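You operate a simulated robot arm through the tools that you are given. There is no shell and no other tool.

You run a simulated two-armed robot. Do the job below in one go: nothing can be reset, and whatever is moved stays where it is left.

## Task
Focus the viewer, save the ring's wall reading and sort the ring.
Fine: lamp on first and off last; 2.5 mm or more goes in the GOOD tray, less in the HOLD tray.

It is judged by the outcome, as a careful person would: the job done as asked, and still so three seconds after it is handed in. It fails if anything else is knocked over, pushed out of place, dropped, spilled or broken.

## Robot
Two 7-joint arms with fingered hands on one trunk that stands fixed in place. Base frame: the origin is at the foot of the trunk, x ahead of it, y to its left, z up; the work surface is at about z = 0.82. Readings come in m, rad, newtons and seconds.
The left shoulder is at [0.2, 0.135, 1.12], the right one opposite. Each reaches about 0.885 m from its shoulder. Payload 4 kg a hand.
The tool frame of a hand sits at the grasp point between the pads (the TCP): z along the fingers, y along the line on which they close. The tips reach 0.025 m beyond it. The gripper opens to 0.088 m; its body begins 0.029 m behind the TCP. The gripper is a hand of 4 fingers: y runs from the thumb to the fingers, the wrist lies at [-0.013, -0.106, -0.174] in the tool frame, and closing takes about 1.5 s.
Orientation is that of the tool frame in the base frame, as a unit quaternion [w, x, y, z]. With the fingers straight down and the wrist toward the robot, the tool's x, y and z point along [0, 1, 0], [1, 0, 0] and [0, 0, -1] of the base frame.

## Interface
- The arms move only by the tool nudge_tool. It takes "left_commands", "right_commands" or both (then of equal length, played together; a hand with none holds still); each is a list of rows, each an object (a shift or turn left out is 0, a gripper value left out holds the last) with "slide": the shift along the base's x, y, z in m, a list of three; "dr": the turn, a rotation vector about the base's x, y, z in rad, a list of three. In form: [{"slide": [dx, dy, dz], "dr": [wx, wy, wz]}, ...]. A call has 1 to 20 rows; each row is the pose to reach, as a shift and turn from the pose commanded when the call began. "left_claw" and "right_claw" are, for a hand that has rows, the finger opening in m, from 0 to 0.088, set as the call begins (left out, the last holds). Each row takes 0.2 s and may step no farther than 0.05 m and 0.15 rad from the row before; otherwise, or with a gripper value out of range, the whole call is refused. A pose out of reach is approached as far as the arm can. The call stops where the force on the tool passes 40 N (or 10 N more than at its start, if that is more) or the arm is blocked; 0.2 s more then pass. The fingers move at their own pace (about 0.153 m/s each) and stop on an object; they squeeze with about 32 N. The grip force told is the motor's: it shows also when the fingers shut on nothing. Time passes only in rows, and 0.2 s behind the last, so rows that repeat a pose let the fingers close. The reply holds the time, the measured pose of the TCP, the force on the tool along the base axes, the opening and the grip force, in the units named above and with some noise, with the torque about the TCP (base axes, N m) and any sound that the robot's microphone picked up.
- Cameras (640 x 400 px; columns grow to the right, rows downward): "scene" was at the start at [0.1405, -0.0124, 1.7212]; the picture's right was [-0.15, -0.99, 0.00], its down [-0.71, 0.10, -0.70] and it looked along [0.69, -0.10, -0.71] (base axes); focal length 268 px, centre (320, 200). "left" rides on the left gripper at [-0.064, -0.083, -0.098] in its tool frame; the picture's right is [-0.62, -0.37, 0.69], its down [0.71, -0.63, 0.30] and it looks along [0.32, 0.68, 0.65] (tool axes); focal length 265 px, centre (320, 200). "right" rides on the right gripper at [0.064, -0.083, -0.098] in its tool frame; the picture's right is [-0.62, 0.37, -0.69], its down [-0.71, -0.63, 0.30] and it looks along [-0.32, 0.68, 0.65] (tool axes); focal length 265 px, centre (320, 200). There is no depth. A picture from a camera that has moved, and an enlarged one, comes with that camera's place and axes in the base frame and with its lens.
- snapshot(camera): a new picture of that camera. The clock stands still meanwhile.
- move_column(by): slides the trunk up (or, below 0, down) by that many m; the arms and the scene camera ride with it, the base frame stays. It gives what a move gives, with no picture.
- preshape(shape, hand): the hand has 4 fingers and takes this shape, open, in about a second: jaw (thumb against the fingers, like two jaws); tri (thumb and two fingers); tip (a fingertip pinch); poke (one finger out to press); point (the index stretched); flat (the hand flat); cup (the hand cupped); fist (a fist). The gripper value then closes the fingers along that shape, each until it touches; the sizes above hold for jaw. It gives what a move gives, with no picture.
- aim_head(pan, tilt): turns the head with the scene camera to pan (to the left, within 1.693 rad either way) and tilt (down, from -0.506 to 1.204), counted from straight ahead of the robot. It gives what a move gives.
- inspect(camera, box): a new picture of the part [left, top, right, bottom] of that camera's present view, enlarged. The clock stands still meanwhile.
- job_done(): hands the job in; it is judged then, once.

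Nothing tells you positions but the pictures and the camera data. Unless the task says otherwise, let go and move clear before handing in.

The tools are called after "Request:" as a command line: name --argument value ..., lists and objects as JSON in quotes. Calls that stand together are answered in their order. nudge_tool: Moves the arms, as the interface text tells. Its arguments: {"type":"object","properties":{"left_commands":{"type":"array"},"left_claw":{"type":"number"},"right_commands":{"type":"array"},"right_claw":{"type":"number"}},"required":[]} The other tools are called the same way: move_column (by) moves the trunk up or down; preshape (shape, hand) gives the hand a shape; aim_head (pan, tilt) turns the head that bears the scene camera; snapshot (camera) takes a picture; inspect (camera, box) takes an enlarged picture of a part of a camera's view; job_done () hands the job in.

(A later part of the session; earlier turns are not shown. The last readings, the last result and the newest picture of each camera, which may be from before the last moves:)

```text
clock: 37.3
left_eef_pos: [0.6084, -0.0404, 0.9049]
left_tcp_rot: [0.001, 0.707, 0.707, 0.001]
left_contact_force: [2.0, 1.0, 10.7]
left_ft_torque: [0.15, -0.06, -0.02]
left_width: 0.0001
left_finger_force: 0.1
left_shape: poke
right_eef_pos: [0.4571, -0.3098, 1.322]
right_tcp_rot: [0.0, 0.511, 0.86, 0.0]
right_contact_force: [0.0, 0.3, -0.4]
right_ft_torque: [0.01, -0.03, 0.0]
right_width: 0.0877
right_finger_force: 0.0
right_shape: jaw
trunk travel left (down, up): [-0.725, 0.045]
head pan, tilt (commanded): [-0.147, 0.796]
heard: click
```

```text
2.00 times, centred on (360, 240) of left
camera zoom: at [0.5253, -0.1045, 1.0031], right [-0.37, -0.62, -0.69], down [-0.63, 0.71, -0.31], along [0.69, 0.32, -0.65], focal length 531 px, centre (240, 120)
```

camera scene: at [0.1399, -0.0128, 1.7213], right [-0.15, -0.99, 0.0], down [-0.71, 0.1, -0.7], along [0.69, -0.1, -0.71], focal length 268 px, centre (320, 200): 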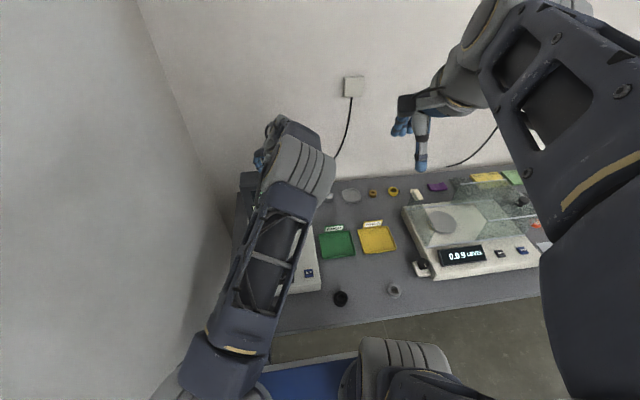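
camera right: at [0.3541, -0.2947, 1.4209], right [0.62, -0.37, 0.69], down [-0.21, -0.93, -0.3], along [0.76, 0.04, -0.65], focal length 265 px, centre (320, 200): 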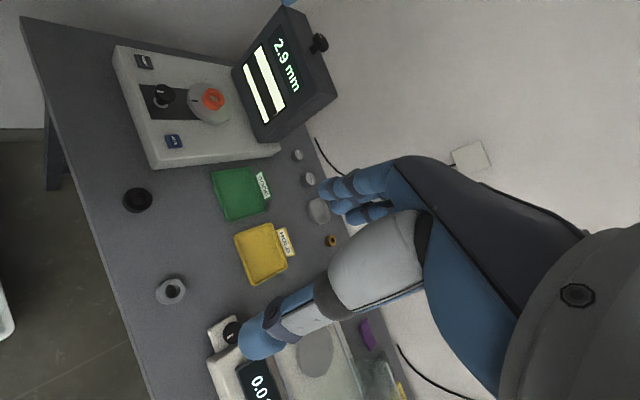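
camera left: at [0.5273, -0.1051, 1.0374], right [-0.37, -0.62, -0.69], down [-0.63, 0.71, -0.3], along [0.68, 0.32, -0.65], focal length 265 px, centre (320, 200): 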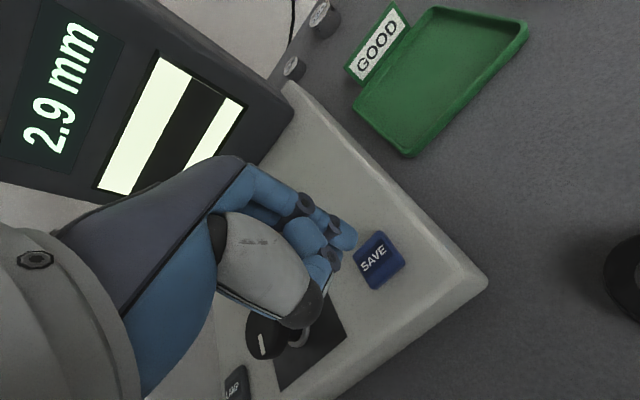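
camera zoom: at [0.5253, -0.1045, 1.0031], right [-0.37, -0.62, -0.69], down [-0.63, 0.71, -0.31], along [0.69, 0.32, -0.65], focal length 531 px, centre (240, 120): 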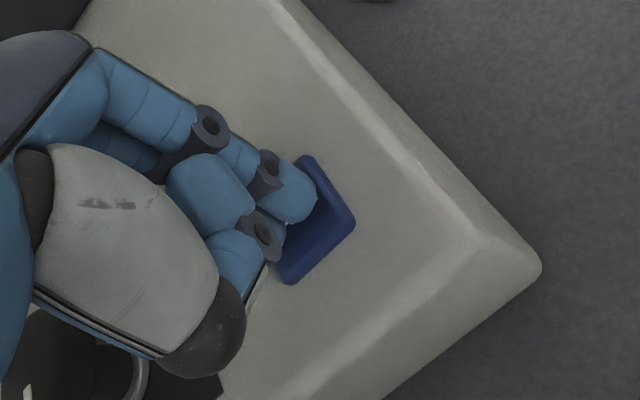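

A click sounded on SAVE with 2.9 mm showing. I'll raise the hand and check for any saved indication.

Request:
nudge_tool --left_commands '[{"slide": [0.002, 0, 0.02]}, {"slide": [0.002, 0, 0.06]}, {"slide": [0.002, 0, 0.1]}]'

Request:
inspect --camera "right" --box '[220, 0, 350, 150]'

Request:
snapshot --camera "left"

```text
clock: 38.1
left_eef_pos: [0.6076, -0.0412, 1.0026]
left_tcp_rot: [0.0, 0.707, 0.707, 0.0]
left_contact_force: [-0.1, 0.6, 0.0]
left_ft_torque: [0.0, 0.0, 0.02]
left_width: 0.0
left_finger_force: 0.1
left_shape: poke
right_eef_pos: [0.4573, -0.3118, 1.3214]
right_tcp_rot: [-0.001, 0.511, 0.86, -0.001]
right_contact_force: [0.0, -0.1, 0.9]
right_ft_torque: [0.02, -0.02, 0.0]
right_width: 0.0878
right_finger_force: 0.1
right_shape: jaw
trunk travel left (down, up): [-0.725, 0.045]
head pan, tilt (commanded): [-0.147, 0.796]
```

```text
2.67 times, centred on (285, 75) of right
camera zoom: at [0.3543, -0.2949, 1.4208], right [0.62, -0.37, 0.69], down [-0.21, -0.93, -0.3], along [0.76, 0.04, -0.65], focal length 708 px, centre (413, 533)
```

zoom: 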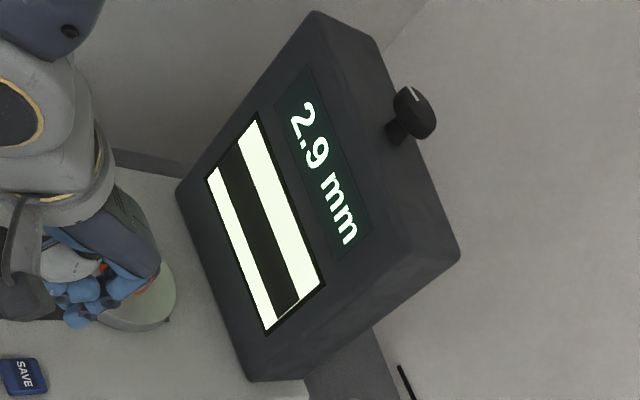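

```text
taken
camera left: at [0.5254, -0.1046, 1.1008], right [-0.37, -0.62, -0.69], down [-0.63, 0.71, -0.3], along [0.68, 0.32, -0.65], focal length 265 px, centre (320, 200)
```

left: 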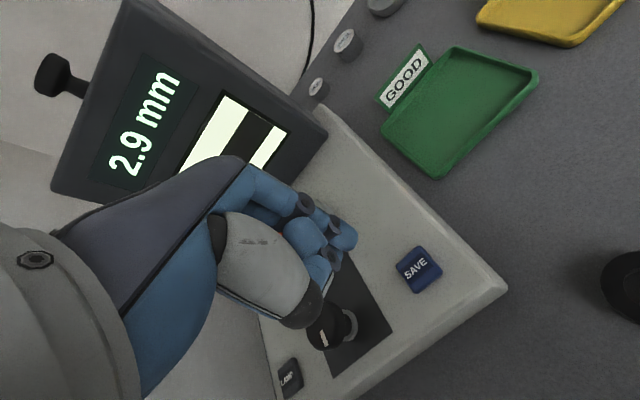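

There's no separate indicator, but SAVE clicked with 2.9 mm focused on the display. 2.9 ≥ 2.5, so the ring goes in the GOOD tray. I'll set the left hand to jaw and hover above the ring at about (0.726, 0.048).

Request:
nudge_tool --left_commands '[{"slide": [0, 0, 0.04]}, {"slide": [0, 0, 0.08]}, {"slide": [0, 0, 0.12]}]'

Request:
preshape --shape "jaw" --hand "left"

Request:
nudge_tool --left_commands '[{"slide": [0.03, 0.022, 0]}, {"slide": [0.06, 0.045, 0]}, {"slide": [0.09, 0.067, 0]}, {"slide": [0.117, 0.089, 0]}, {"slide": [0.117, 0.089, -0.04]}, {"slide": [0.117, 0.089, -0.08]}]' --left_claw 0.07

Request:
snapshot --camera "left"

Request:
inspect --camera "right" --box '[90, 0, 350, 200]'

```text
clock: 38.9
left_eef_pos: [0.6096, -0.0414, 1.1224]
left_tcp_rot: [-0.001, 0.707, 0.707, -0.001]
left_contact_force: [-0.2, 0.0, -0.1]
left_ft_torque: [0.0, 0.01, 0.0]
left_width: 0.0
left_finger_force: 0.1
left_shape: poke
right_eef_pos: [0.4581, -0.3093, 1.3219]
right_tcp_rot: [0.0, 0.511, 0.86, 0.0]
right_contact_force: [1.1, -0.3, 0.3]
right_ft_torque: [0.03, 0.01, -0.01]
right_width: 0.0876
right_finger_force: 0.1
right_shape: jaw
trunk travel left (down, up): [-0.725, 0.045]
head pan, tilt (commanded): [-0.147, 0.796]
```

```text
clock: 39.8
left_eef_pos: [0.6083, -0.0404, 1.1219]
left_tcp_rot: [0.0, 0.707, 0.708, 0.0]
left_contact_force: [0.1, 0.2, 0.5]
left_ft_torque: [-0.01, -0.02, 0.02]
left_width: 0.088
left_finger_force: 0.0
left_shape: jaw
right_eef_pos: [0.4566, -0.3093, 1.3223]
right_tcp_rot: [0.0, 0.51, 0.86, 0.0]
right_contact_force: [0.5, 0.4, -0.3]
right_ft_torque: [-0.01, -0.01, 0.02]
right_width: 0.0877
right_finger_force: 0.1
right_shape: jaw
trunk travel left (down, up): [-0.725, 0.045]
head pan, tilt (commanded): [-0.147, 0.796]
```

```text
clock: 41.2
left_eef_pos: [0.7289, 0.0475, 1.0443]
left_tcp_rot: [0.0, 0.707, 0.707, 0.0]
left_contact_force: [-1.2, -0.1, 0.1]
left_ft_torque: [-0.02, -0.02, -0.01]
left_width: 0.0704
left_finger_force: 0.1
left_shape: jaw
right_eef_pos: [0.4572, -0.3106, 1.3238]
right_tcp_rot: [0.0, 0.512, 0.859, 0.0]
right_contact_force: [0.2, 0.1, 0.4]
right_ft_torque: [0.01, 0.0, -0.03]
right_width: 0.0878
right_finger_force: 0.1
right_shape: jaw
trunk travel left (down, up): [-0.725, 0.045]
head pan, tilt (commanded): [-0.147, 0.796]
```

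```text
taken
camera left: at [0.6453, -0.0164, 1.1438], right [-0.37, -0.62, -0.69], down [-0.63, 0.71, -0.3], along [0.68, 0.32, -0.65], focal length 265 px, centre (320, 200)
```

left: 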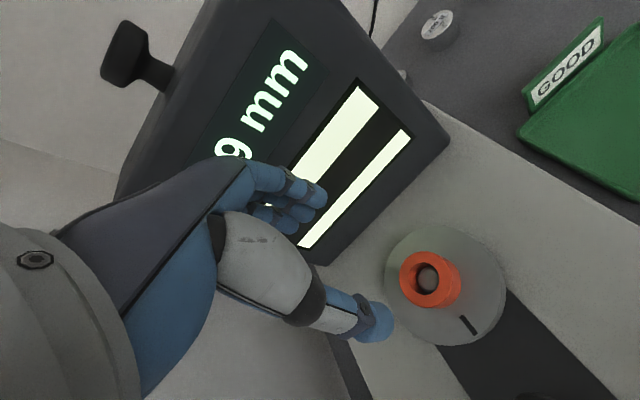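

```text
2.00 times, centred on (220, 100) of right
camera zoom: at [0.3539, -0.2946, 1.4211], right [0.62, -0.37, 0.69], down [-0.21, -0.93, -0.3], along [0.76, 0.04, -0.65], focal length 531 px, centre (520, 400)
```

zoom: 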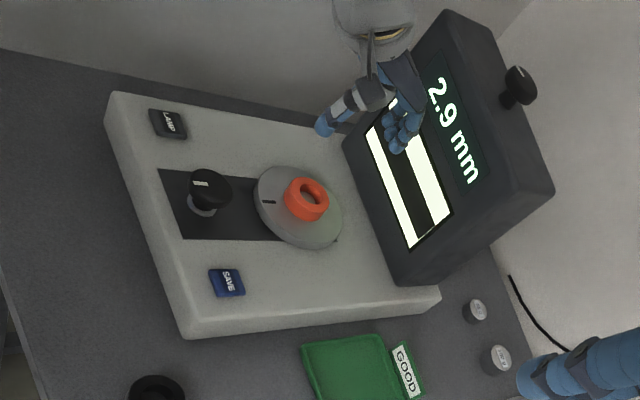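

The ring centre checks out at about (0.726, 0.049), top at z ≈ 0.905, resting on the stage at z ≈ 0.883. I'll descend part way with the hand open and check the alignment.

Request:
nudge_tool --left_commands '[{"slide": [-0.002, 0.001, -0.04]}, {"slide": [-0.003, 0.001, -0.08]}, {"slide": [-0.003, 0.001, -0.1]}]' --left_claw 0.07

Request:
inspect --camera "left" --box '[220, 120, 460, 380]'

Request:
inspect --camera "right" --box '[130, 40, 290, 180]'

```text
clock: 42.0
left_eef_pos: [0.7256, 0.05, 0.9414]
left_tcp_rot: [0.0, 0.707, 0.707, 0.0]
left_contact_force: [0.0, -0.3, -0.7]
left_ft_torque: [0.02, 0.0, 0.01]
left_width: 0.0702
left_finger_force: 0.0
left_shape: jaw
right_eef_pos: [0.4583, -0.3106, 1.3235]
right_tcp_rot: [0.0, 0.51, 0.86, 0.001]
right_contact_force: [0.1, 0.0, 0.1]
right_ft_torque: [-0.01, -0.01, -0.02]
right_width: 0.0878
right_finger_force: 0.1
right_shape: jaw
trunk travel left (down, up): [-0.725, 0.045]
head pan, tilt (commanded): [-0.147, 0.796]
```

```text
1.54 times, centred on (340, 250) of left
camera zoom: at [0.6424, -0.0144, 1.0409], right [-0.37, -0.62, -0.69], down [-0.63, 0.71, -0.3], along [0.68, 0.32, -0.65], focal length 408 px, centre (289, 123)
```

zoom: 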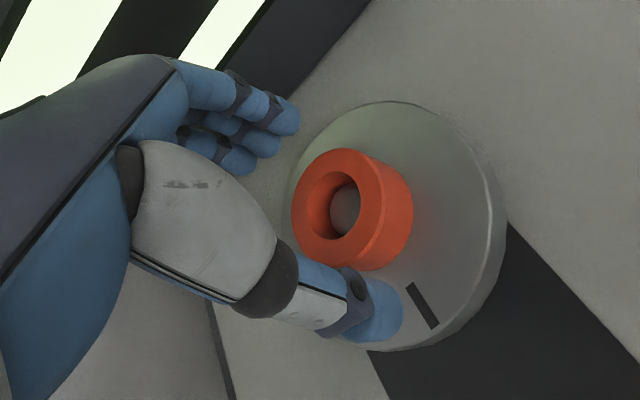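

```text
2.86 times, centred on (210, 110) of right
camera zoom: at [0.354, -0.2947, 1.421], right [0.62, -0.37, 0.69], down [-0.21, -0.93, -0.3], along [0.76, 0.04, -0.65], focal length 758 px, centre (634, 457)
```

zoom: 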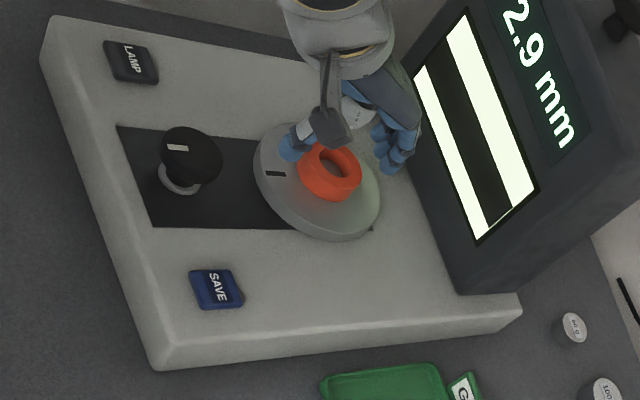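

Ring is centred between thumb and fingers. I'll go down to grip height, with tips about 5 mm above the stage, and close.

Request:
nudge_tool --left_commands '[{"slide": [0, 0, -0.01]}, {"slide": [0, 0, -0.02]}, {"slide": [-0.001, 0, -0.028]}]' --left_claw 0.07

Request:
inspect --camera "left" --box '[220, 120, 460, 380]'

Request:
inspect --camera "right" --box '[130, 40, 290, 180]'

```text
clock: 42.8
left_eef_pos: [0.7258, 0.0483, 0.9162]
left_tcp_rot: [0.002, 0.707, 0.707, 0.001]
left_contact_force: [-0.3, 0.4, 13.1]
left_ft_torque: [0.05, -0.29, 0.0]
left_width: 0.0692
left_finger_force: 0.1
left_shape: jaw
right_eef_pos: [0.4572, -0.3112, 1.3232]
right_tcp_rot: [0.0, 0.51, 0.86, 0.001]
right_contact_force: [-0.7, 0.0, -0.1]
right_ft_torque: [0.01, 0.03, -0.01]
right_width: 0.0876
right_finger_force: 0.1
right_shape: jaw
trunk travel left (down, up): [-0.725, 0.045]
head pan, tilt (commanded): [-0.147, 0.796]
```

```text
1.54 times, centred on (340, 250) of left
camera zoom: at [0.6411, -0.0152, 1.015], right [-0.36, -0.62, -0.69], down [-0.63, 0.71, -0.31], along [0.69, 0.32, -0.65], focal length 408 px, centre (289, 123)
```

zoom: 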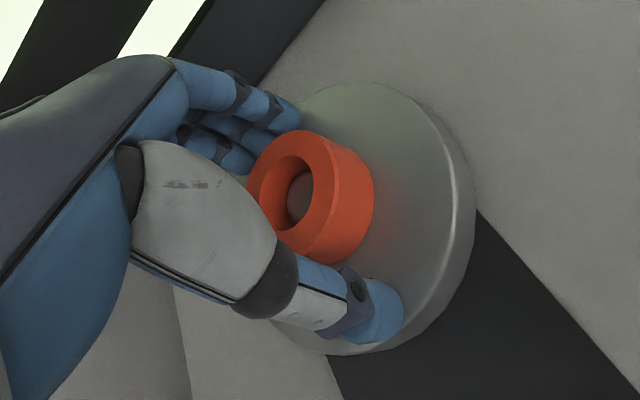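

```text
2.86 times, centred on (210, 110) of right
camera zoom: at [0.3538, -0.2947, 1.4214], right [0.62, -0.37, 0.69], down [-0.21, -0.93, -0.3], along [0.76, 0.04, -0.65], focal length 758 px, centre (634, 457)
```

zoom: 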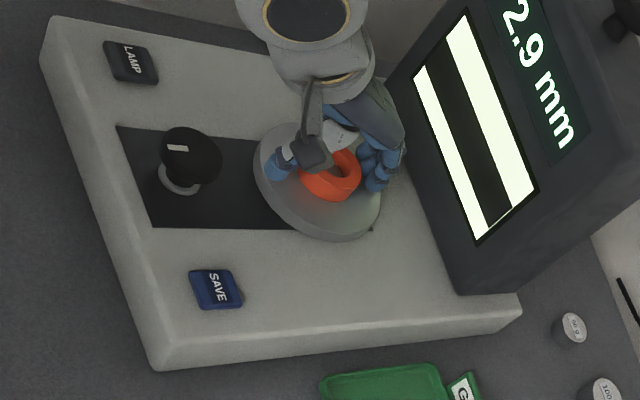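

The thumb tip is touching the stage (13 N upward). I'll rise about 5 mm before closing.

Request:
nudge_tool --left_commands '[{"slide": [0, 0, 0.003]}, {"slide": [0, 0, 0.006]}, {"slide": [0, 0, 0.006]}]' --left_claw 0.07

Request:
inspect --camera "right" --box '[130, 40, 290, 180]'

```text
clock: 43.6
left_eef_pos: [0.7209, 0.0489, 0.9204]
left_tcp_rot: [0.0, 0.707, 0.707, 0.0]
left_contact_force: [0.9, 0.1, 0.1]
left_ft_torque: [0.04, -0.02, -0.02]
left_width: 0.0698
left_finger_force: 0.1
left_shape: jaw
right_eef_pos: [0.4566, -0.3104, 1.3224]
right_tcp_rot: [0.0, 0.511, 0.859, -0.001]
right_contact_force: [-0.5, -0.7, -0.1]
right_ft_torque: [0.03, 0.02, 0.02]
right_width: 0.0877
right_finger_force: 0.0
right_shape: jaw
trunk travel left (down, up): [-0.725, 0.045]
head pan, tilt (commanded): [-0.147, 0.796]
```

```text
2.86 times, centred on (210, 110) of right
camera zoom: at [0.3542, -0.2947, 1.4209], right [0.62, -0.37, 0.69], down [-0.21, -0.93, -0.3], along [0.76, 0.04, -0.65], focal length 758 px, centre (634, 457)
```

zoom: 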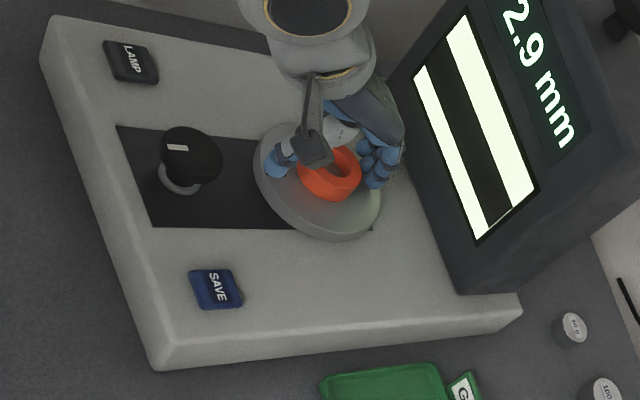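

Contact is gone and nothing moved. I'll close on the ring.

Request:
nudge_tool --left_commands '[{"slide": [0, 0, 0]}, {"slide": [0, 0, 0]}, {"slide": [0, 0, 0]}, {"slide": [0, 0, 0]}, {"slide": [0, 0, 0]}, {"slide": [0, 0, 0]}]' --left_claw 0.02

Request:
inspect --camera "left" --box '[220, 120, 460, 380]'

Request:
inspect --camera "right" --box '[130, 40, 290, 180]'

```text
clock: 45.0
left_eef_pos: [0.7222, 0.0502, 0.9206]
left_tcp_rot: [0.0, 0.707, 0.707, 0.0]
left_contact_force: [0.1, 0.3, 0.2]
left_ft_torque: [0.06, 0.0, 0.01]
left_width: 0.0411
left_finger_force: 32.1
left_shape: jaw
right_eef_pos: [0.4576, -0.3112, 1.3225]
right_tcp_rot: [0.001, 0.51, 0.86, -0.001]
right_contact_force: [-0.5, -0.5, 0.5]
right_ft_torque: [0.03, -0.01, 0.01]
right_width: 0.0879
right_finger_force: 0.0
right_shape: jaw
trunk travel left (down, up): [-0.725, 0.045]
head pan, tilt (commanded): [-0.147, 0.796]
```

```text
1.54 times, centred on (340, 250) of left
camera zoom: at [0.6398, -0.015, 1.0192], right [-0.37, -0.62, -0.69], down [-0.63, 0.71, -0.3], along [0.68, 0.32, -0.65], focal length 408 px, centre (289, 123)
```

zoom: 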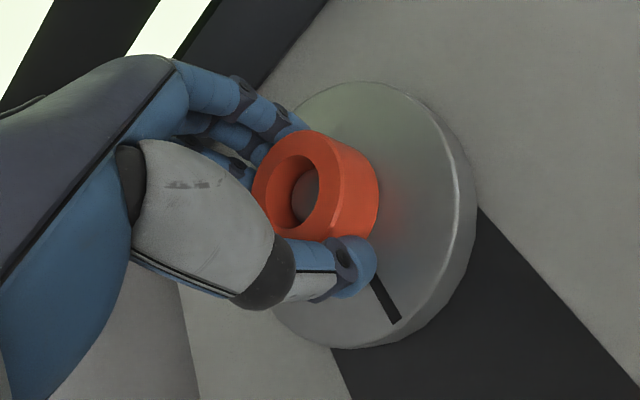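

```text
2.86 times, centred on (210, 110) of right
camera zoom: at [0.3542, -0.2947, 1.4209], right [0.62, -0.37, 0.69], down [-0.21, -0.93, -0.3], along [0.76, 0.04, -0.65], focal length 758 px, centre (634, 457)
```

zoom: 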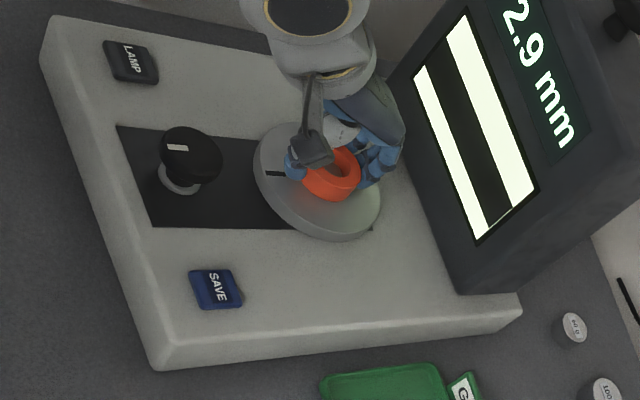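

The ring is gripped firmly (32 N, width 0.041) with no side load. I'll lift it straight up slowly.

Request:
nudge_tool --left_commands '[{"slide": [0, 0, 0.01]}, {"slide": [0, 0, 0.025]}, {"slide": [0, 0, 0.05]}, {"slide": [0, 0, 0.08]}, {"slide": [0, 0, 0.11]}]' --left_claw 0.02

Request:
snapshot --camera "left"

Request:
snapshot --camera "right"

Request:
snapshot --camera "scene"

```text
clock: 46.2
left_eef_pos: [0.7217, 0.0492, 1.0316]
left_tcp_rot: [0.0, 0.707, 0.707, 0.0]
left_contact_force: [-0.5, -0.1, -0.8]
left_ft_torque: [-0.01, -0.01, 0.01]
left_width: 0.0408
left_finger_force: 32.0
left_shape: jaw
right_eef_pos: [0.4573, -0.3113, 1.3234]
right_tcp_rot: [0.0, 0.51, 0.86, 0.0]
right_contact_force: [0.4, -0.3, 0.3]
right_ft_torque: [0.01, -0.04, -0.02]
right_width: 0.0879
right_finger_force: 0.0
right_shape: jaw
trunk travel left (down, up): [-0.725, 0.045]
head pan, tilt (commanded): [-0.147, 0.796]
```

```text
taken
camera left: at [0.6394, -0.0153, 1.1305], right [-0.37, -0.62, -0.69], down [-0.63, 0.71, -0.3], along [0.68, 0.32, -0.65], focal length 265 px, centre (320, 200)
```

left: 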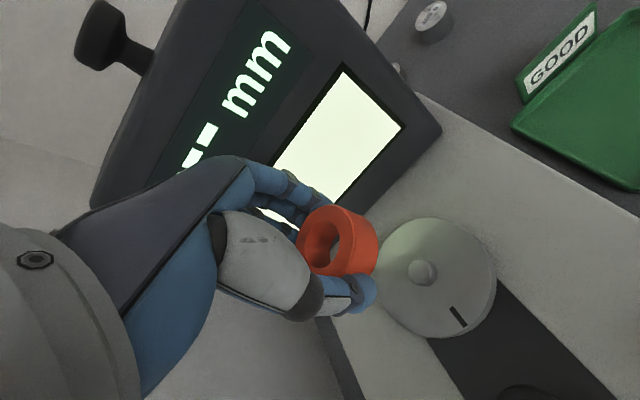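

```text
taken
camera right: at [0.3544, -0.2947, 1.4208], right [0.62, -0.37, 0.69], down [-0.21, -0.93, -0.3], along [0.76, 0.04, -0.65], focal length 265 px, centre (320, 200)
```

right: 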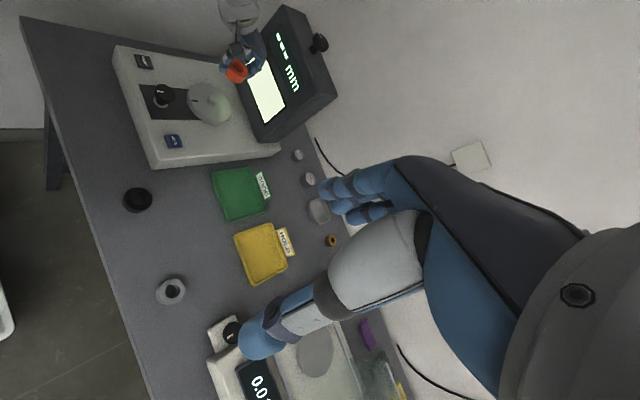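

```text
taken
camera scene: at [0.1408, -0.0125, 1.7211], right [-0.15, -0.99, 0.0], down [-0.71, 0.1, -0.7], along [0.69, -0.1, -0.71], focal length 268 px, centre (320, 200)
```

scene: 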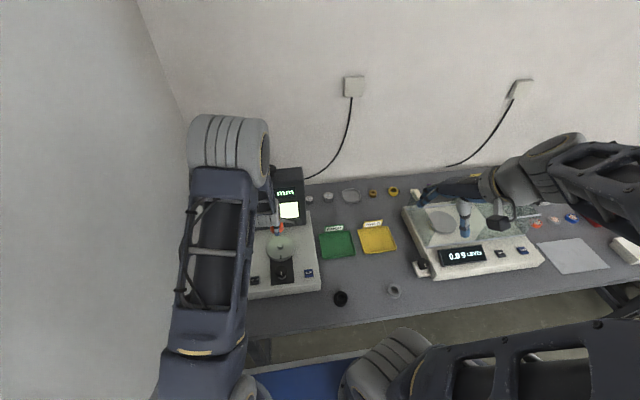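

The ring is lifted; the empty screen is fully bright, confirming that the dark band was the ring's wall. The GOOD tray centre is about (0.752, -0.175), so I'll carry the ring over it.

Request:
nudge_tool --left_commands '[{"slide": [0, -0.04, 0]}, {"slide": [0, -0.08, 0]}, {"slide": [0, -0.12, 0]}, {"slide": [0, -0.16, 0]}, {"slide": [0.01, -0.195, 0]}, {"slide": [0.0225, -0.225, 0]}, {"slide": [0.0225, -0.225, -0.04]}]' --left_claw 0.02

Request:
snapshot --camera "left"

Request:
inspect --camera "right" --box '[160, 120, 320, 300]'

Request:
inspect --camera "scene" --box '[280, 190, 420, 300]'

```text
clock: 47.8
left_eef_pos: [0.744, -0.1764, 0.9915]
left_tcp_rot: [0.0, 0.707, 0.707, 0.0]
left_contact_force: [-0.4, -1.1, 0.3]
left_ft_torque: [0.02, 0.0, -0.01]
left_width: 0.0409
left_finger_force: 31.6
left_shape: jaw
right_eef_pos: [0.4577, -0.3109, 1.3235]
right_tcp_rot: [0.0, 0.511, 0.86, 0.0]
right_contact_force: [0.0, -0.1, 0.1]
right_ft_torque: [0.01, -0.01, -0.03]
right_width: 0.0876
right_finger_force: 0.1
right_shape: jaw
trunk travel left (down, up): [-0.725, 0.045]
head pan, tilt (commanded): [-0.147, 0.796]
```

```text
taken
camera left: at [0.6602, -0.2398, 1.0904], right [-0.37, -0.62, -0.69], down [-0.63, 0.71, -0.3], along [0.68, 0.32, -0.65], focal length 265 px, centre (320, 200)
```

left: 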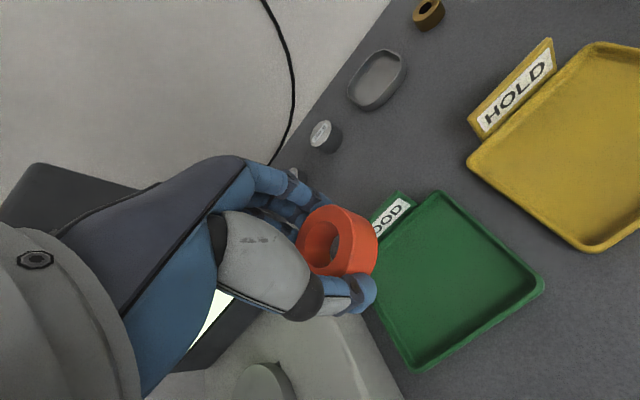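

```text
2.22 times, centred on (240, 210) of right
camera zoom: at [0.3539, -0.2947, 1.421], right [0.62, -0.37, 0.69], down [-0.21, -0.93, -0.3], along [0.76, 0.04, -0.65], focal length 590 px, centre (498, 178)
```

zoom: 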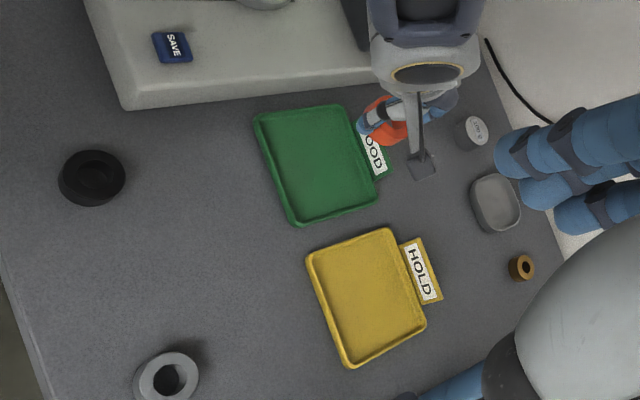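

```text
3.64 times, centred on (350, 245) of scene
camera zoom: at [0.1402, -0.0125, 1.7213], right [-0.15, -0.99, 0.0], down [-0.71, 0.1, -0.7], along [0.69, -0.1, -0.71], focal length 975 px, centre (211, 36)
```

zoom: 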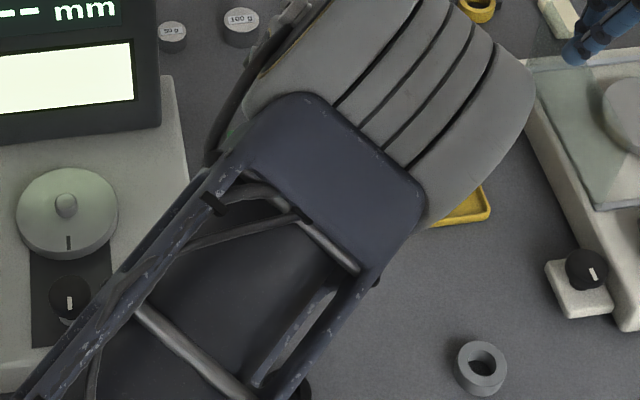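

From the wrist camera the GOOD tray spans x 0.692–0.803 and y -0.235 to -0.114, so the ring is over its middle. I'll lower it near the tray floor.

Request:
nudge_tool --left_commands '[{"slide": [-0.001, 0.001, -0.04]}, {"slide": [-0.002, 0.001, -0.075]}, {"slide": [-0.003, 0.001, -0.1]}]' --left_claw 0.02

Request:
snapshot --camera "left"

Request:
inspect --camera "right" --box '[180, 120, 320, 260]'

```text
clock: 48.6
left_eef_pos: [0.7398, -0.1734, 0.8906]
left_tcp_rot: [0.0, 0.707, 0.707, 0.0]
left_contact_force: [-0.3, -0.2, -0.1]
left_ft_torque: [-0.01, -0.02, 0.0]
left_width: 0.041
left_finger_force: 32.0
left_shape: jaw
right_eef_pos: [0.455, -0.3101, 1.3228]
right_tcp_rot: [0.0, 0.511, 0.86, 0.001]
right_contact_force: [0.0, 0.2, 0.4]
right_ft_torque: [-0.02, 0.0, -0.03]
right_width: 0.0877
right_finger_force: 0.1
right_shape: jaw
trunk travel left (down, up): [-0.725, 0.045]
head pan, tilt (commanded): [-0.147, 0.796]
```

```text
taken
camera left: at [0.6578, -0.2378, 0.99], right [-0.37, -0.62, -0.69], down [-0.63, 0.71, -0.3], along [0.68, 0.32, -0.65], focal length 265 px, centre (320, 200)
```

left: 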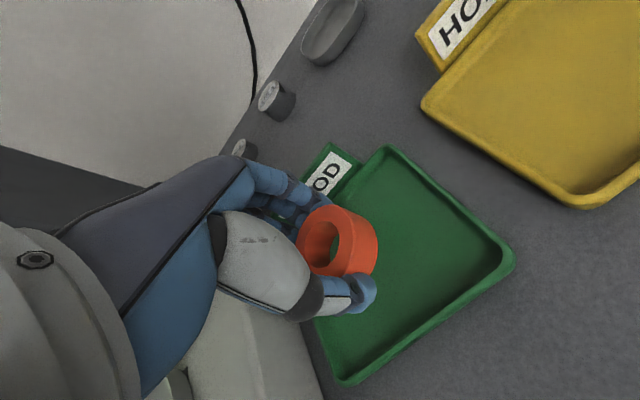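

```text
2.86 times, centred on (250, 190) of right
camera zoom: at [0.3541, -0.2947, 1.421], right [0.62, -0.37, 0.69], down [-0.21, -0.93, -0.3], along [0.76, 0.04, -0.65], focal length 758 px, centre (520, 229)
```

zoom: 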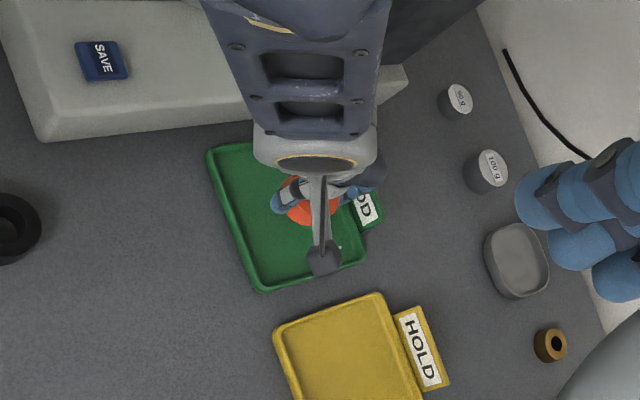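

The ring is over the tray, clear of the label. I'll lower the last centimetres in small steps until it touches down.

Request:
nudge_tool --left_commands '[{"slide": [0, 0, -0.01]}, {"slide": [0, 0, -0.018]}, {"slide": [0, 0, -0.023]}, {"slide": [0, 0, -0.026]}]' --left_claw 0.02

Request:
inspect --camera "left" --box '[240, 130, 440, 350]'

```text
clock: 49.6
left_eef_pos: [0.7402, -0.1754, 0.865]
left_tcp_rot: [0.0, 0.707, 0.707, 0.0]
left_contact_force: [0.9, -0.3, -0.1]
left_ft_torque: [0.01, 0.03, -0.01]
left_width: 0.041
left_finger_force: 32.2
left_shape: jaw
right_eef_pos: [0.4564, -0.3102, 1.3228]
right_tcp_rot: [0.001, 0.51, 0.86, 0.001]
right_contact_force: [-1.1, -0.3, 0.4]
right_ft_torque: [-0.01, 0.01, 0.02]
right_width: 0.0876
right_finger_force: 0.0
right_shape: jaw
trunk travel left (down, up): [-0.725, 0.045]
head pan, tilt (commanded): [-0.147, 0.796]
```

```text
1.82 times, centred on (340, 240) of left
camera zoom: at [0.6583, -0.2391, 0.9638], right [-0.37, -0.62, -0.69], down [-0.63, 0.71, -0.3], along [0.68, 0.32, -0.65], focal length 483 px, centre (284, 127)
```

zoom: 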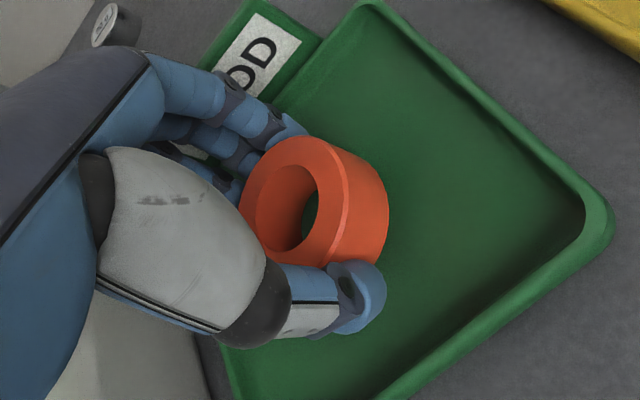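

No contact yet. I'll continue downward in 2 mm steps.

Request:
nudge_tool --left_commands '[{"slide": [0, 0, -0.002]}, {"slide": [0, 0, -0.004]}, {"slide": [0, 0, -0.005]}]' --left_claw 0.02

Request:
inspect --camera "left" --box '[240, 130, 440, 350]'

```text
clock: 50.4
left_eef_pos: [0.7409, -0.1746, 0.8605]
left_tcp_rot: [0.0, 0.707, 0.707, 0.0]
left_contact_force: [0.2, 0.1, -0.5]
left_ft_torque: [0.0, 0.01, -0.01]
left_width: 0.041
left_finger_force: 31.4
left_shape: jaw
right_eef_pos: [0.4576, -0.3101, 1.3212]
right_tcp_rot: [-0.001, 0.51, 0.86, 0.001]
right_contact_force: [-0.3, -0.6, -0.2]
right_ft_torque: [0.0, 0.03, -0.01]
right_width: 0.0875
right_finger_force: 0.1
right_shape: jaw
trunk travel left (down, up): [-0.725, 0.045]
head pan, tilt (commanded): [-0.147, 0.796]
```

```text
1.82 times, centred on (340, 240) of left
camera zoom: at [0.6586, -0.2395, 0.9593], right [-0.37, -0.62, -0.69], down [-0.63, 0.71, -0.3], along [0.68, 0.32, -0.65], focal length 483 px, centre (284, 127)
```

zoom: 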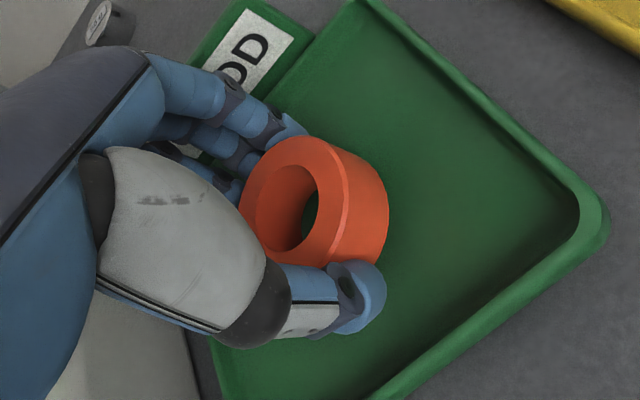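

Still no touch. A few more millimetres.

Request:
nudge_tool --left_commands '[{"slide": [0, 0, -0.002]}, {"slide": [0, 0, -0.004]}, {"slide": [0, 0, -0.006]}]' --left_claw 0.02

Request:
inspect --camera "left" --box '[240, 130, 440, 350]'

Request:
inspect --camera "right" --box '[180, 120, 320, 260]'

```text
clock: 51.2
left_eef_pos: [0.7413, -0.1751, 0.8548]
left_tcp_rot: [0.0, 0.707, 0.707, 0.0]
left_contact_force: [-0.5, -1.6, 0.3]
left_ft_torque: [-0.01, 0.0, -0.02]
left_width: 0.041
left_finger_force: 32.0
left_shape: jaw
right_eef_pos: [0.4564, -0.3097, 1.3232]
right_tcp_rot: [0.0, 0.51, 0.86, 0.0]
right_contact_force: [0.3, 0.0, 0.4]
right_ft_torque: [0.0, -0.02, 0.0]
right_width: 0.0877
right_finger_force: 0.1
right_shape: jaw
trunk travel left (down, up): [-0.725, 0.045]
head pan, tilt (commanded): [-0.147, 0.796]
```

```text
1.82 times, centred on (340, 240) of left
camera zoom: at [0.659, -0.2391, 0.9529], right [-0.37, -0.62, -0.69], down [-0.63, 0.71, -0.3], along [0.68, 0.32, -0.65], focal length 483 px, centre (284, 127)
```

zoom: 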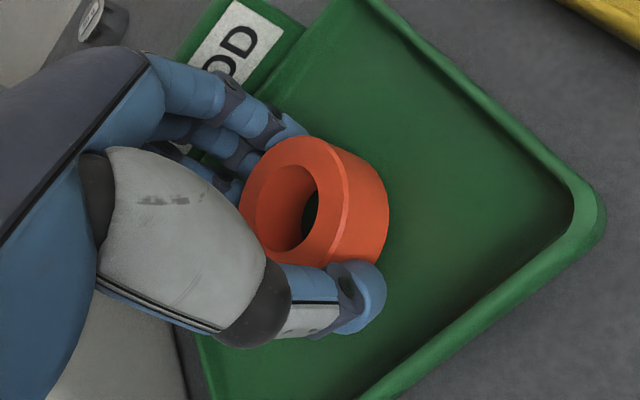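

```text
2.86 times, centred on (250, 190) of right
camera zoom: at [0.3542, -0.2947, 1.4209], right [0.62, -0.37, 0.69], down [-0.21, -0.93, -0.3], along [0.76, 0.04, -0.65], focal length 758 px, centre (520, 229)
```

zoom: 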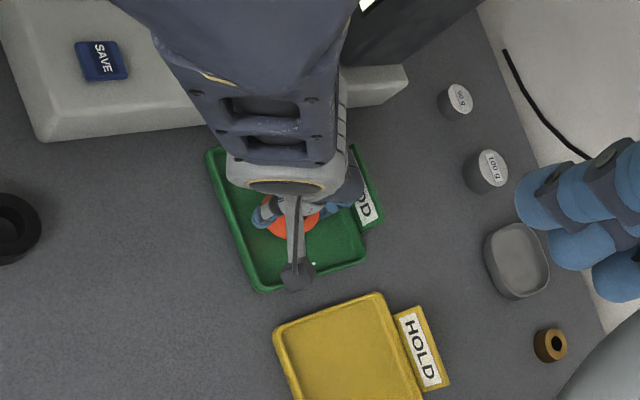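

Still free. Continuing with 1.5 mm steps.

Request:
nudge_tool --left_commands '[{"slide": [0, 0, -0.0015]}, {"slide": [0, 0, -0.003]}, {"slide": [0, 0, -0.003]}]' --left_claw 0.02

Request:
inspect --camera "left" --box '[240, 130, 440, 350]'

```text
clock: 52.0
left_eef_pos: [0.7412, -0.1756, 0.8528]
left_tcp_rot: [-0.001, 0.708, 0.707, 0.0]
left_contact_force: [-1.4, 1.0, 2.2]
left_ft_torque: [0.0, -0.05, 0.01]
left_width: 0.041
left_finger_force: 31.5
left_shape: jaw
right_eef_pos: [0.4573, -0.3094, 1.323]
right_tcp_rot: [0.0, 0.51, 0.86, 0.0]
right_contact_force: [0.2, -0.1, 0.0]
right_ft_torque: [0.0, -0.01, 0.01]
right_width: 0.0877
right_finger_force: 0.0
right_shape: jaw
trunk travel left (down, up): [-0.725, 0.045]
head pan, tilt (commanded): [-0.147, 0.796]
```

```text
1.82 times, centred on (340, 240) of left
camera zoom: at [0.6591, -0.2396, 0.9506], right [-0.37, -0.62, -0.69], down [-0.63, 0.71, -0.3], along [0.68, 0.32, -0.65], focal length 483 px, centre (284, 127)
```

zoom: 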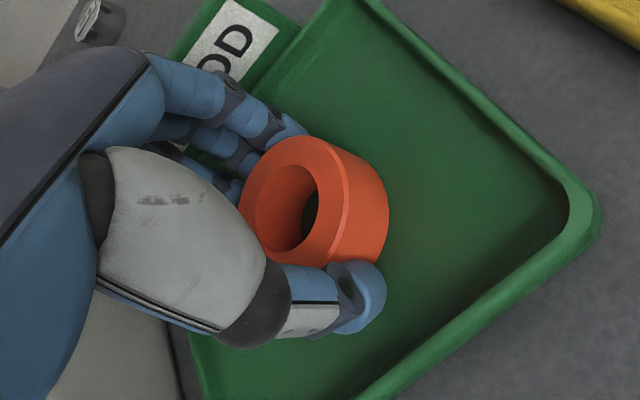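

A light upward force shows the ring has touched the tray floor. I'll open the fingers just enough to release.

Request:
nudge_tool --left_commands '[{"slide": [0, 0, 0]}, {"slide": [0, 0, 0]}, {"slide": [0, 0, 0]}]' --left_claw 0.054

Request:
inspect --camera "left" --box '[240, 130, 440, 350]'

Request:
inspect --camera "right" --box '[180, 120, 320, 260]'

```text
clock: 52.8
left_eef_pos: [0.7411, -0.1762, 0.8513]
left_tcp_rot: [0.0, 0.707, 0.707, 0.0]
left_contact_force: [0.2, -0.2, 0.5]
left_ft_torque: [0.0, -0.04, -0.04]
left_width: 0.0535
left_finger_force: 0.0
left_shape: jaw
right_eef_pos: [0.4576, -0.3107, 1.3229]
right_tcp_rot: [0.0, 0.51, 0.86, -0.001]
right_contact_force: [-0.2, 1.0, -0.7]
right_ft_torque: [-0.03, -0.05, -0.01]
right_width: 0.0878
right_finger_force: 0.1
right_shape: jaw
trunk travel left (down, up): [-0.725, 0.045]
head pan, tilt (commanded): [-0.147, 0.796]
```

```text
1.82 times, centred on (340, 240) of left
camera zoom: at [0.6589, -0.2393, 0.9501], right [-0.37, -0.62, -0.69], down [-0.63, 0.71, -0.3], along [0.68, 0.32, -0.65], focal length 483 px, centre (284, 127)
```

zoom: 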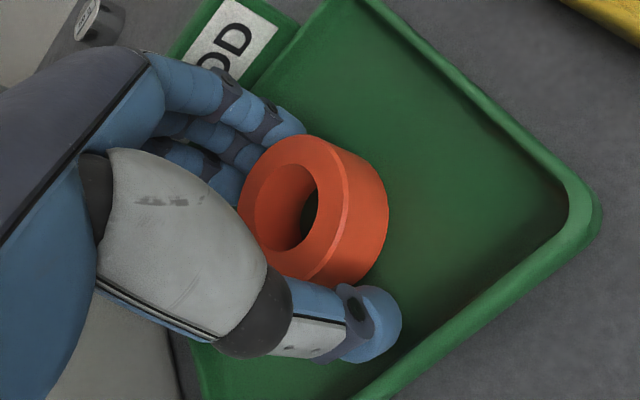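

```text
2.86 times, centred on (250, 190) of right
camera zoom: at [0.3542, -0.2947, 1.4209], right [0.62, -0.37, 0.69], down [-0.21, -0.93, -0.3], along [0.76, 0.04, -0.65], focal length 758 px, centre (520, 229)
```

zoom: 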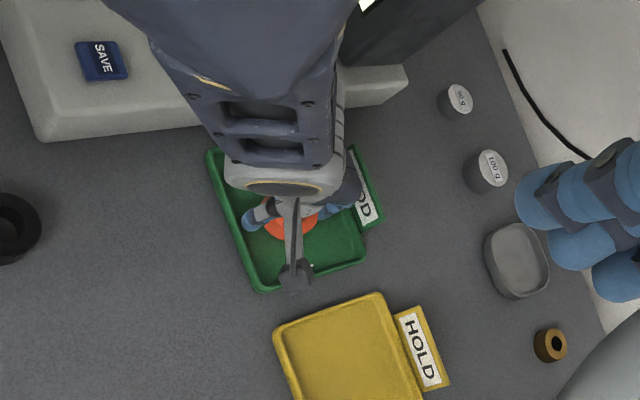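

The ring stands released in the GOOD tray. I'll lift the hand straight up slowly and check that the ring stays.

Request:
nudge_tool --left_commands '[{"slide": [0.002, 0, 0]}, {"slide": [0.002, 0, 0.006]}, {"slide": [0.002, 0, 0.015]}, {"slide": [0.002, 0, 0.03]}, {"slide": [0.002, 0, 0.06]}, {"slide": [0.002, 0, 0.1]}, {"slide": [0.002, 0, 0.14]}, {"slide": [0.002, 0, 0.18]}]' --left_claw 0.054

Request:
snapshot --camera "left"

Request:
snapshot --camera "right"

```text
clock: 54.6
left_eef_pos: [0.7452, -0.1761, 1.0331]
left_tcp_rot: [0.0, 0.707, 0.707, -0.001]
left_contact_force: [-0.3, 0.3, 0.1]
left_ft_torque: [0.0, 0.05, -0.04]
left_width: 0.0539
left_finger_force: 0.1
left_shape: jaw
right_eef_pos: [0.4587, -0.3118, 1.3221]
right_tcp_rot: [0.0, 0.511, 0.859, -0.001]
right_contact_force: [-0.1, 0.2, 0.0]
right_ft_torque: [0.01, 0.08, -0.02]
right_width: 0.0875
right_finger_force: 0.0
right_shape: jaw
trunk travel left (down, up): [-0.725, 0.045]
head pan, tilt (commanded): [-0.147, 0.796]
```

```text
taken
camera left: at [0.6627, -0.2399, 1.1313], right [-0.37, -0.62, -0.69], down [-0.63, 0.71, -0.3], along [0.68, 0.32, -0.65], focal length 265 px, centre (320, 200)
```

left: 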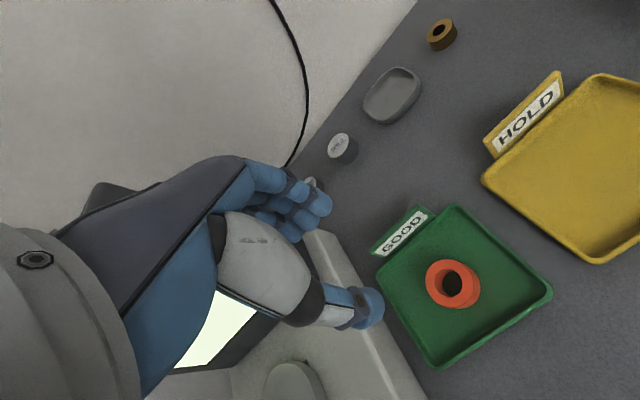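

```text
taken
camera right: at [0.3543, -0.2948, 1.4208], right [0.62, -0.37, 0.69], down [-0.21, -0.93, -0.3], along [0.76, 0.04, -0.65], focal length 265 px, centre (320, 200)
```

right: 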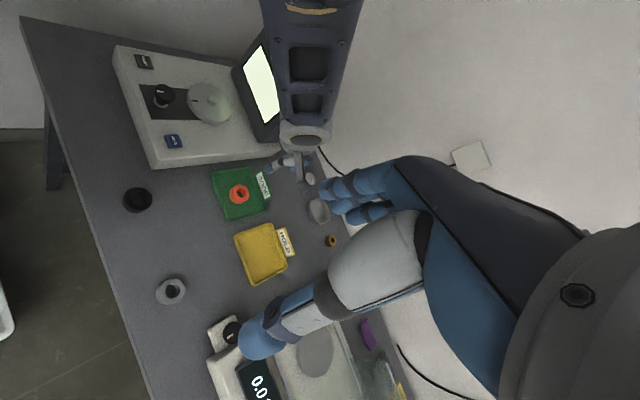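

The ring sits in the middle of the GOOD tray. Last is the lamp off: I'll raise the left hand, take the poke shape, and go over LAMP.

Request:
nudge_tool --left_commands '[{"slide": [0, 0, 0.05]}, {"slide": [0, 0, 0.1]}]'

Request:
preshape --shape "poke" --hand "left"

Request:
nudge_tool --left_commands '[{"slide": [-0.0266, 0.037, 0]}, {"slide": [-0.05, 0.075, 0]}, {"slide": [-0.07, 0.115, 0]}, {"slide": [-0.09, 0.155, 0]}, {"slide": [-0.105, 0.195, 0]}, {"slide": [-0.12, 0.235, 0]}, {"slide": [-0.13, 0.275, 0]}, {"slide": [-0.133, 0.317, 0]}, {"slide": [-0.133, 0.317, -0.04]}, {"slide": [-0.133, 0.317, -0.08]}, {"slide": [-0.133, 0.317, -0.12]}, {"slide": [-0.133, 0.317, -0.16]}, {"slide": [-0.133, 0.317, -0.196]}]'

Request:
snapshot --camera "left"

Request:
snapshot --camera "right"

```text
clock: 55.2
left_eef_pos: [0.7449, -0.1758, 1.1328]
left_tcp_rot: [0.0, 0.707, 0.707, 0.0]
left_contact_force: [0.2, -0.6, 0.1]
left_ft_torque: [-0.02, 0.0, 0.03]
left_width: 0.0535
left_finger_force: 0.0
left_shape: jaw
right_eef_pos: [0.4568, -0.3118, 1.3221]
right_tcp_rot: [0.0, 0.511, 0.86, -0.001]
right_contact_force: [0.6, -0.3, -0.5]
right_ft_torque: [0.01, 0.02, 0.0]
right_width: 0.0878
right_finger_force: 0.2
right_shape: jaw
trunk travel left (down, up): [-0.725, 0.045]
head pan, tilt (commanded): [-0.147, 0.796]
```

```text
clock: 56.1
left_eef_pos: [0.7452, -0.1754, 1.1335]
left_tcp_rot: [0.0, 0.707, 0.707, 0.0]
left_contact_force: [0.2, -0.4, -0.4]
left_ft_torque: [0.01, 0.0, 0.0]
left_width: 0.0
left_finger_force: 0.2
left_shape: poke
right_eef_pos: [0.4578, -0.3112, 1.3227]
right_tcp_rot: [0.0, 0.51, 0.86, 0.0]
right_contact_force: [0.9, 0.2, 0.2]
right_ft_torque: [0.01, -0.01, -0.03]
right_width: 0.0878
right_finger_force: 0.1
right_shape: jaw
trunk travel left (down, up): [-0.725, 0.045]
head pan, tilt (commanded): [-0.147, 0.796]
```

```text
clock: 58.9
left_eef_pos: [0.6111, 0.1428, 0.9355]
left_tcp_rot: [0.001, 0.707, 0.707, 0.0]
left_contact_force: [0.1, 0.7, 0.6]
left_ft_torque: [0.01, -0.03, 0.03]
left_width: 0.0
left_finger_force: 0.1
left_shape: poke
right_eef_pos: [0.4561, -0.3103, 1.3222]
right_tcp_rot: [0.0, 0.51, 0.86, -0.001]
right_contact_force: [-1.0, 1.1, -0.2]
right_ft_torque: [0.02, -0.02, -0.02]
right_width: 0.0877
right_finger_force: 0.1
right_shape: jaw
trunk travel left (down, up): [-0.725, 0.045]
head pan, tilt (commanded): [-0.147, 0.796]
```

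```text
taken
camera left: at [0.5288, 0.0785, 1.0343], right [-0.37, -0.62, -0.69], down [-0.63, 0.71, -0.3], along [0.68, 0.32, -0.65], focal length 265 px, centre (320, 200)
```

left: 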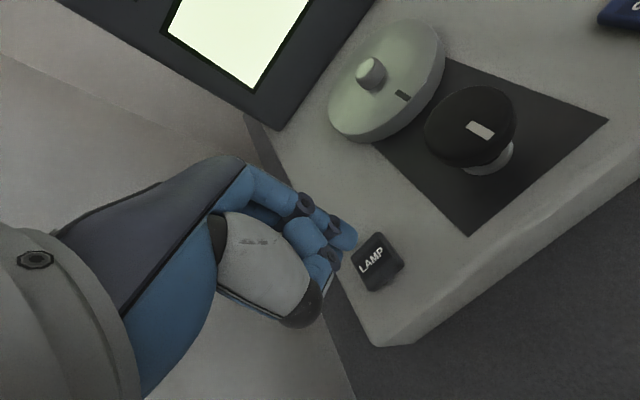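

```text
taken
camera right: at [0.3539, -0.2947, 1.421], right [0.62, -0.37, 0.69], down [-0.21, -0.93, -0.3], along [0.76, 0.04, -0.65], focal length 265 px, centre (320, 200)
```

right: 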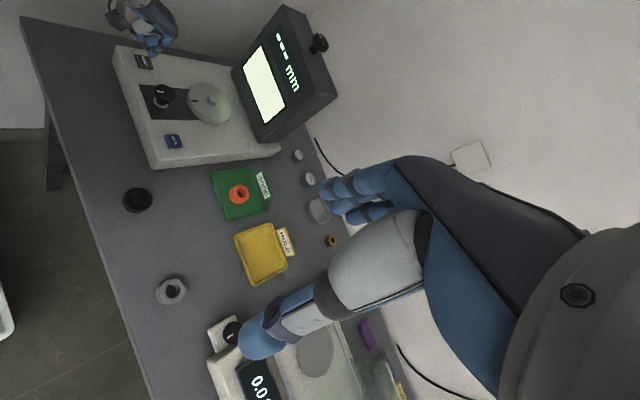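

The finger is exactly where it was for the first LAMP press. I'll press once to turn the lamp off.

Request:
nudge_tool --left_commands '[{"slide": [0, 0, -0.014]}, {"slide": [-0.001, 0, -0.024]}, {"slide": [-0.002, 0, -0.029]}, {"slide": [-0.002, 0, -0.032]}, {"slide": [-0.002, 0, -0.034]}]'

Request:
inspect --camera "right" --box '[90, 0, 350, 200]'

```text
clock: 60.1
left_eef_pos: [0.6112, 0.1401, 0.9033]
left_tcp_rot: [0.003, 0.708, 0.706, 0.002]
left_contact_force: [3.5, -3.6, 26.4]
left_ft_torque: [0.16, -0.08, -0.04]
left_width: 0.0001
left_finger_force: 0.1
left_shape: poke
right_eef_pos: [0.4564, -0.3114, 1.3239]
right_tcp_rot: [0.0, 0.511, 0.86, 0.0]
right_contact_force: [-0.8, -0.3, -0.8]
right_ft_torque: [0.01, 0.0, 0.0]
right_width: 0.0876
right_finger_force: 0.1
right_shape: jaw
trunk travel left (down, up): [-0.725, 0.045]
head pan, tilt (commanded): [-0.147, 0.796]
heard: click
```

```text
2.00 times, centred on (220, 100) of right
camera zoom: at [0.3537, -0.295, 1.4215], right [0.62, -0.37, 0.69], down [-0.21, -0.93, -0.3], along [0.76, 0.04, -0.65], focal length 531 px, centre (520, 400)
```

zoom: 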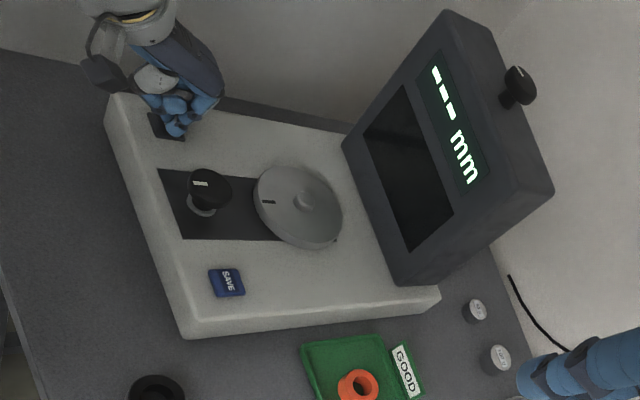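

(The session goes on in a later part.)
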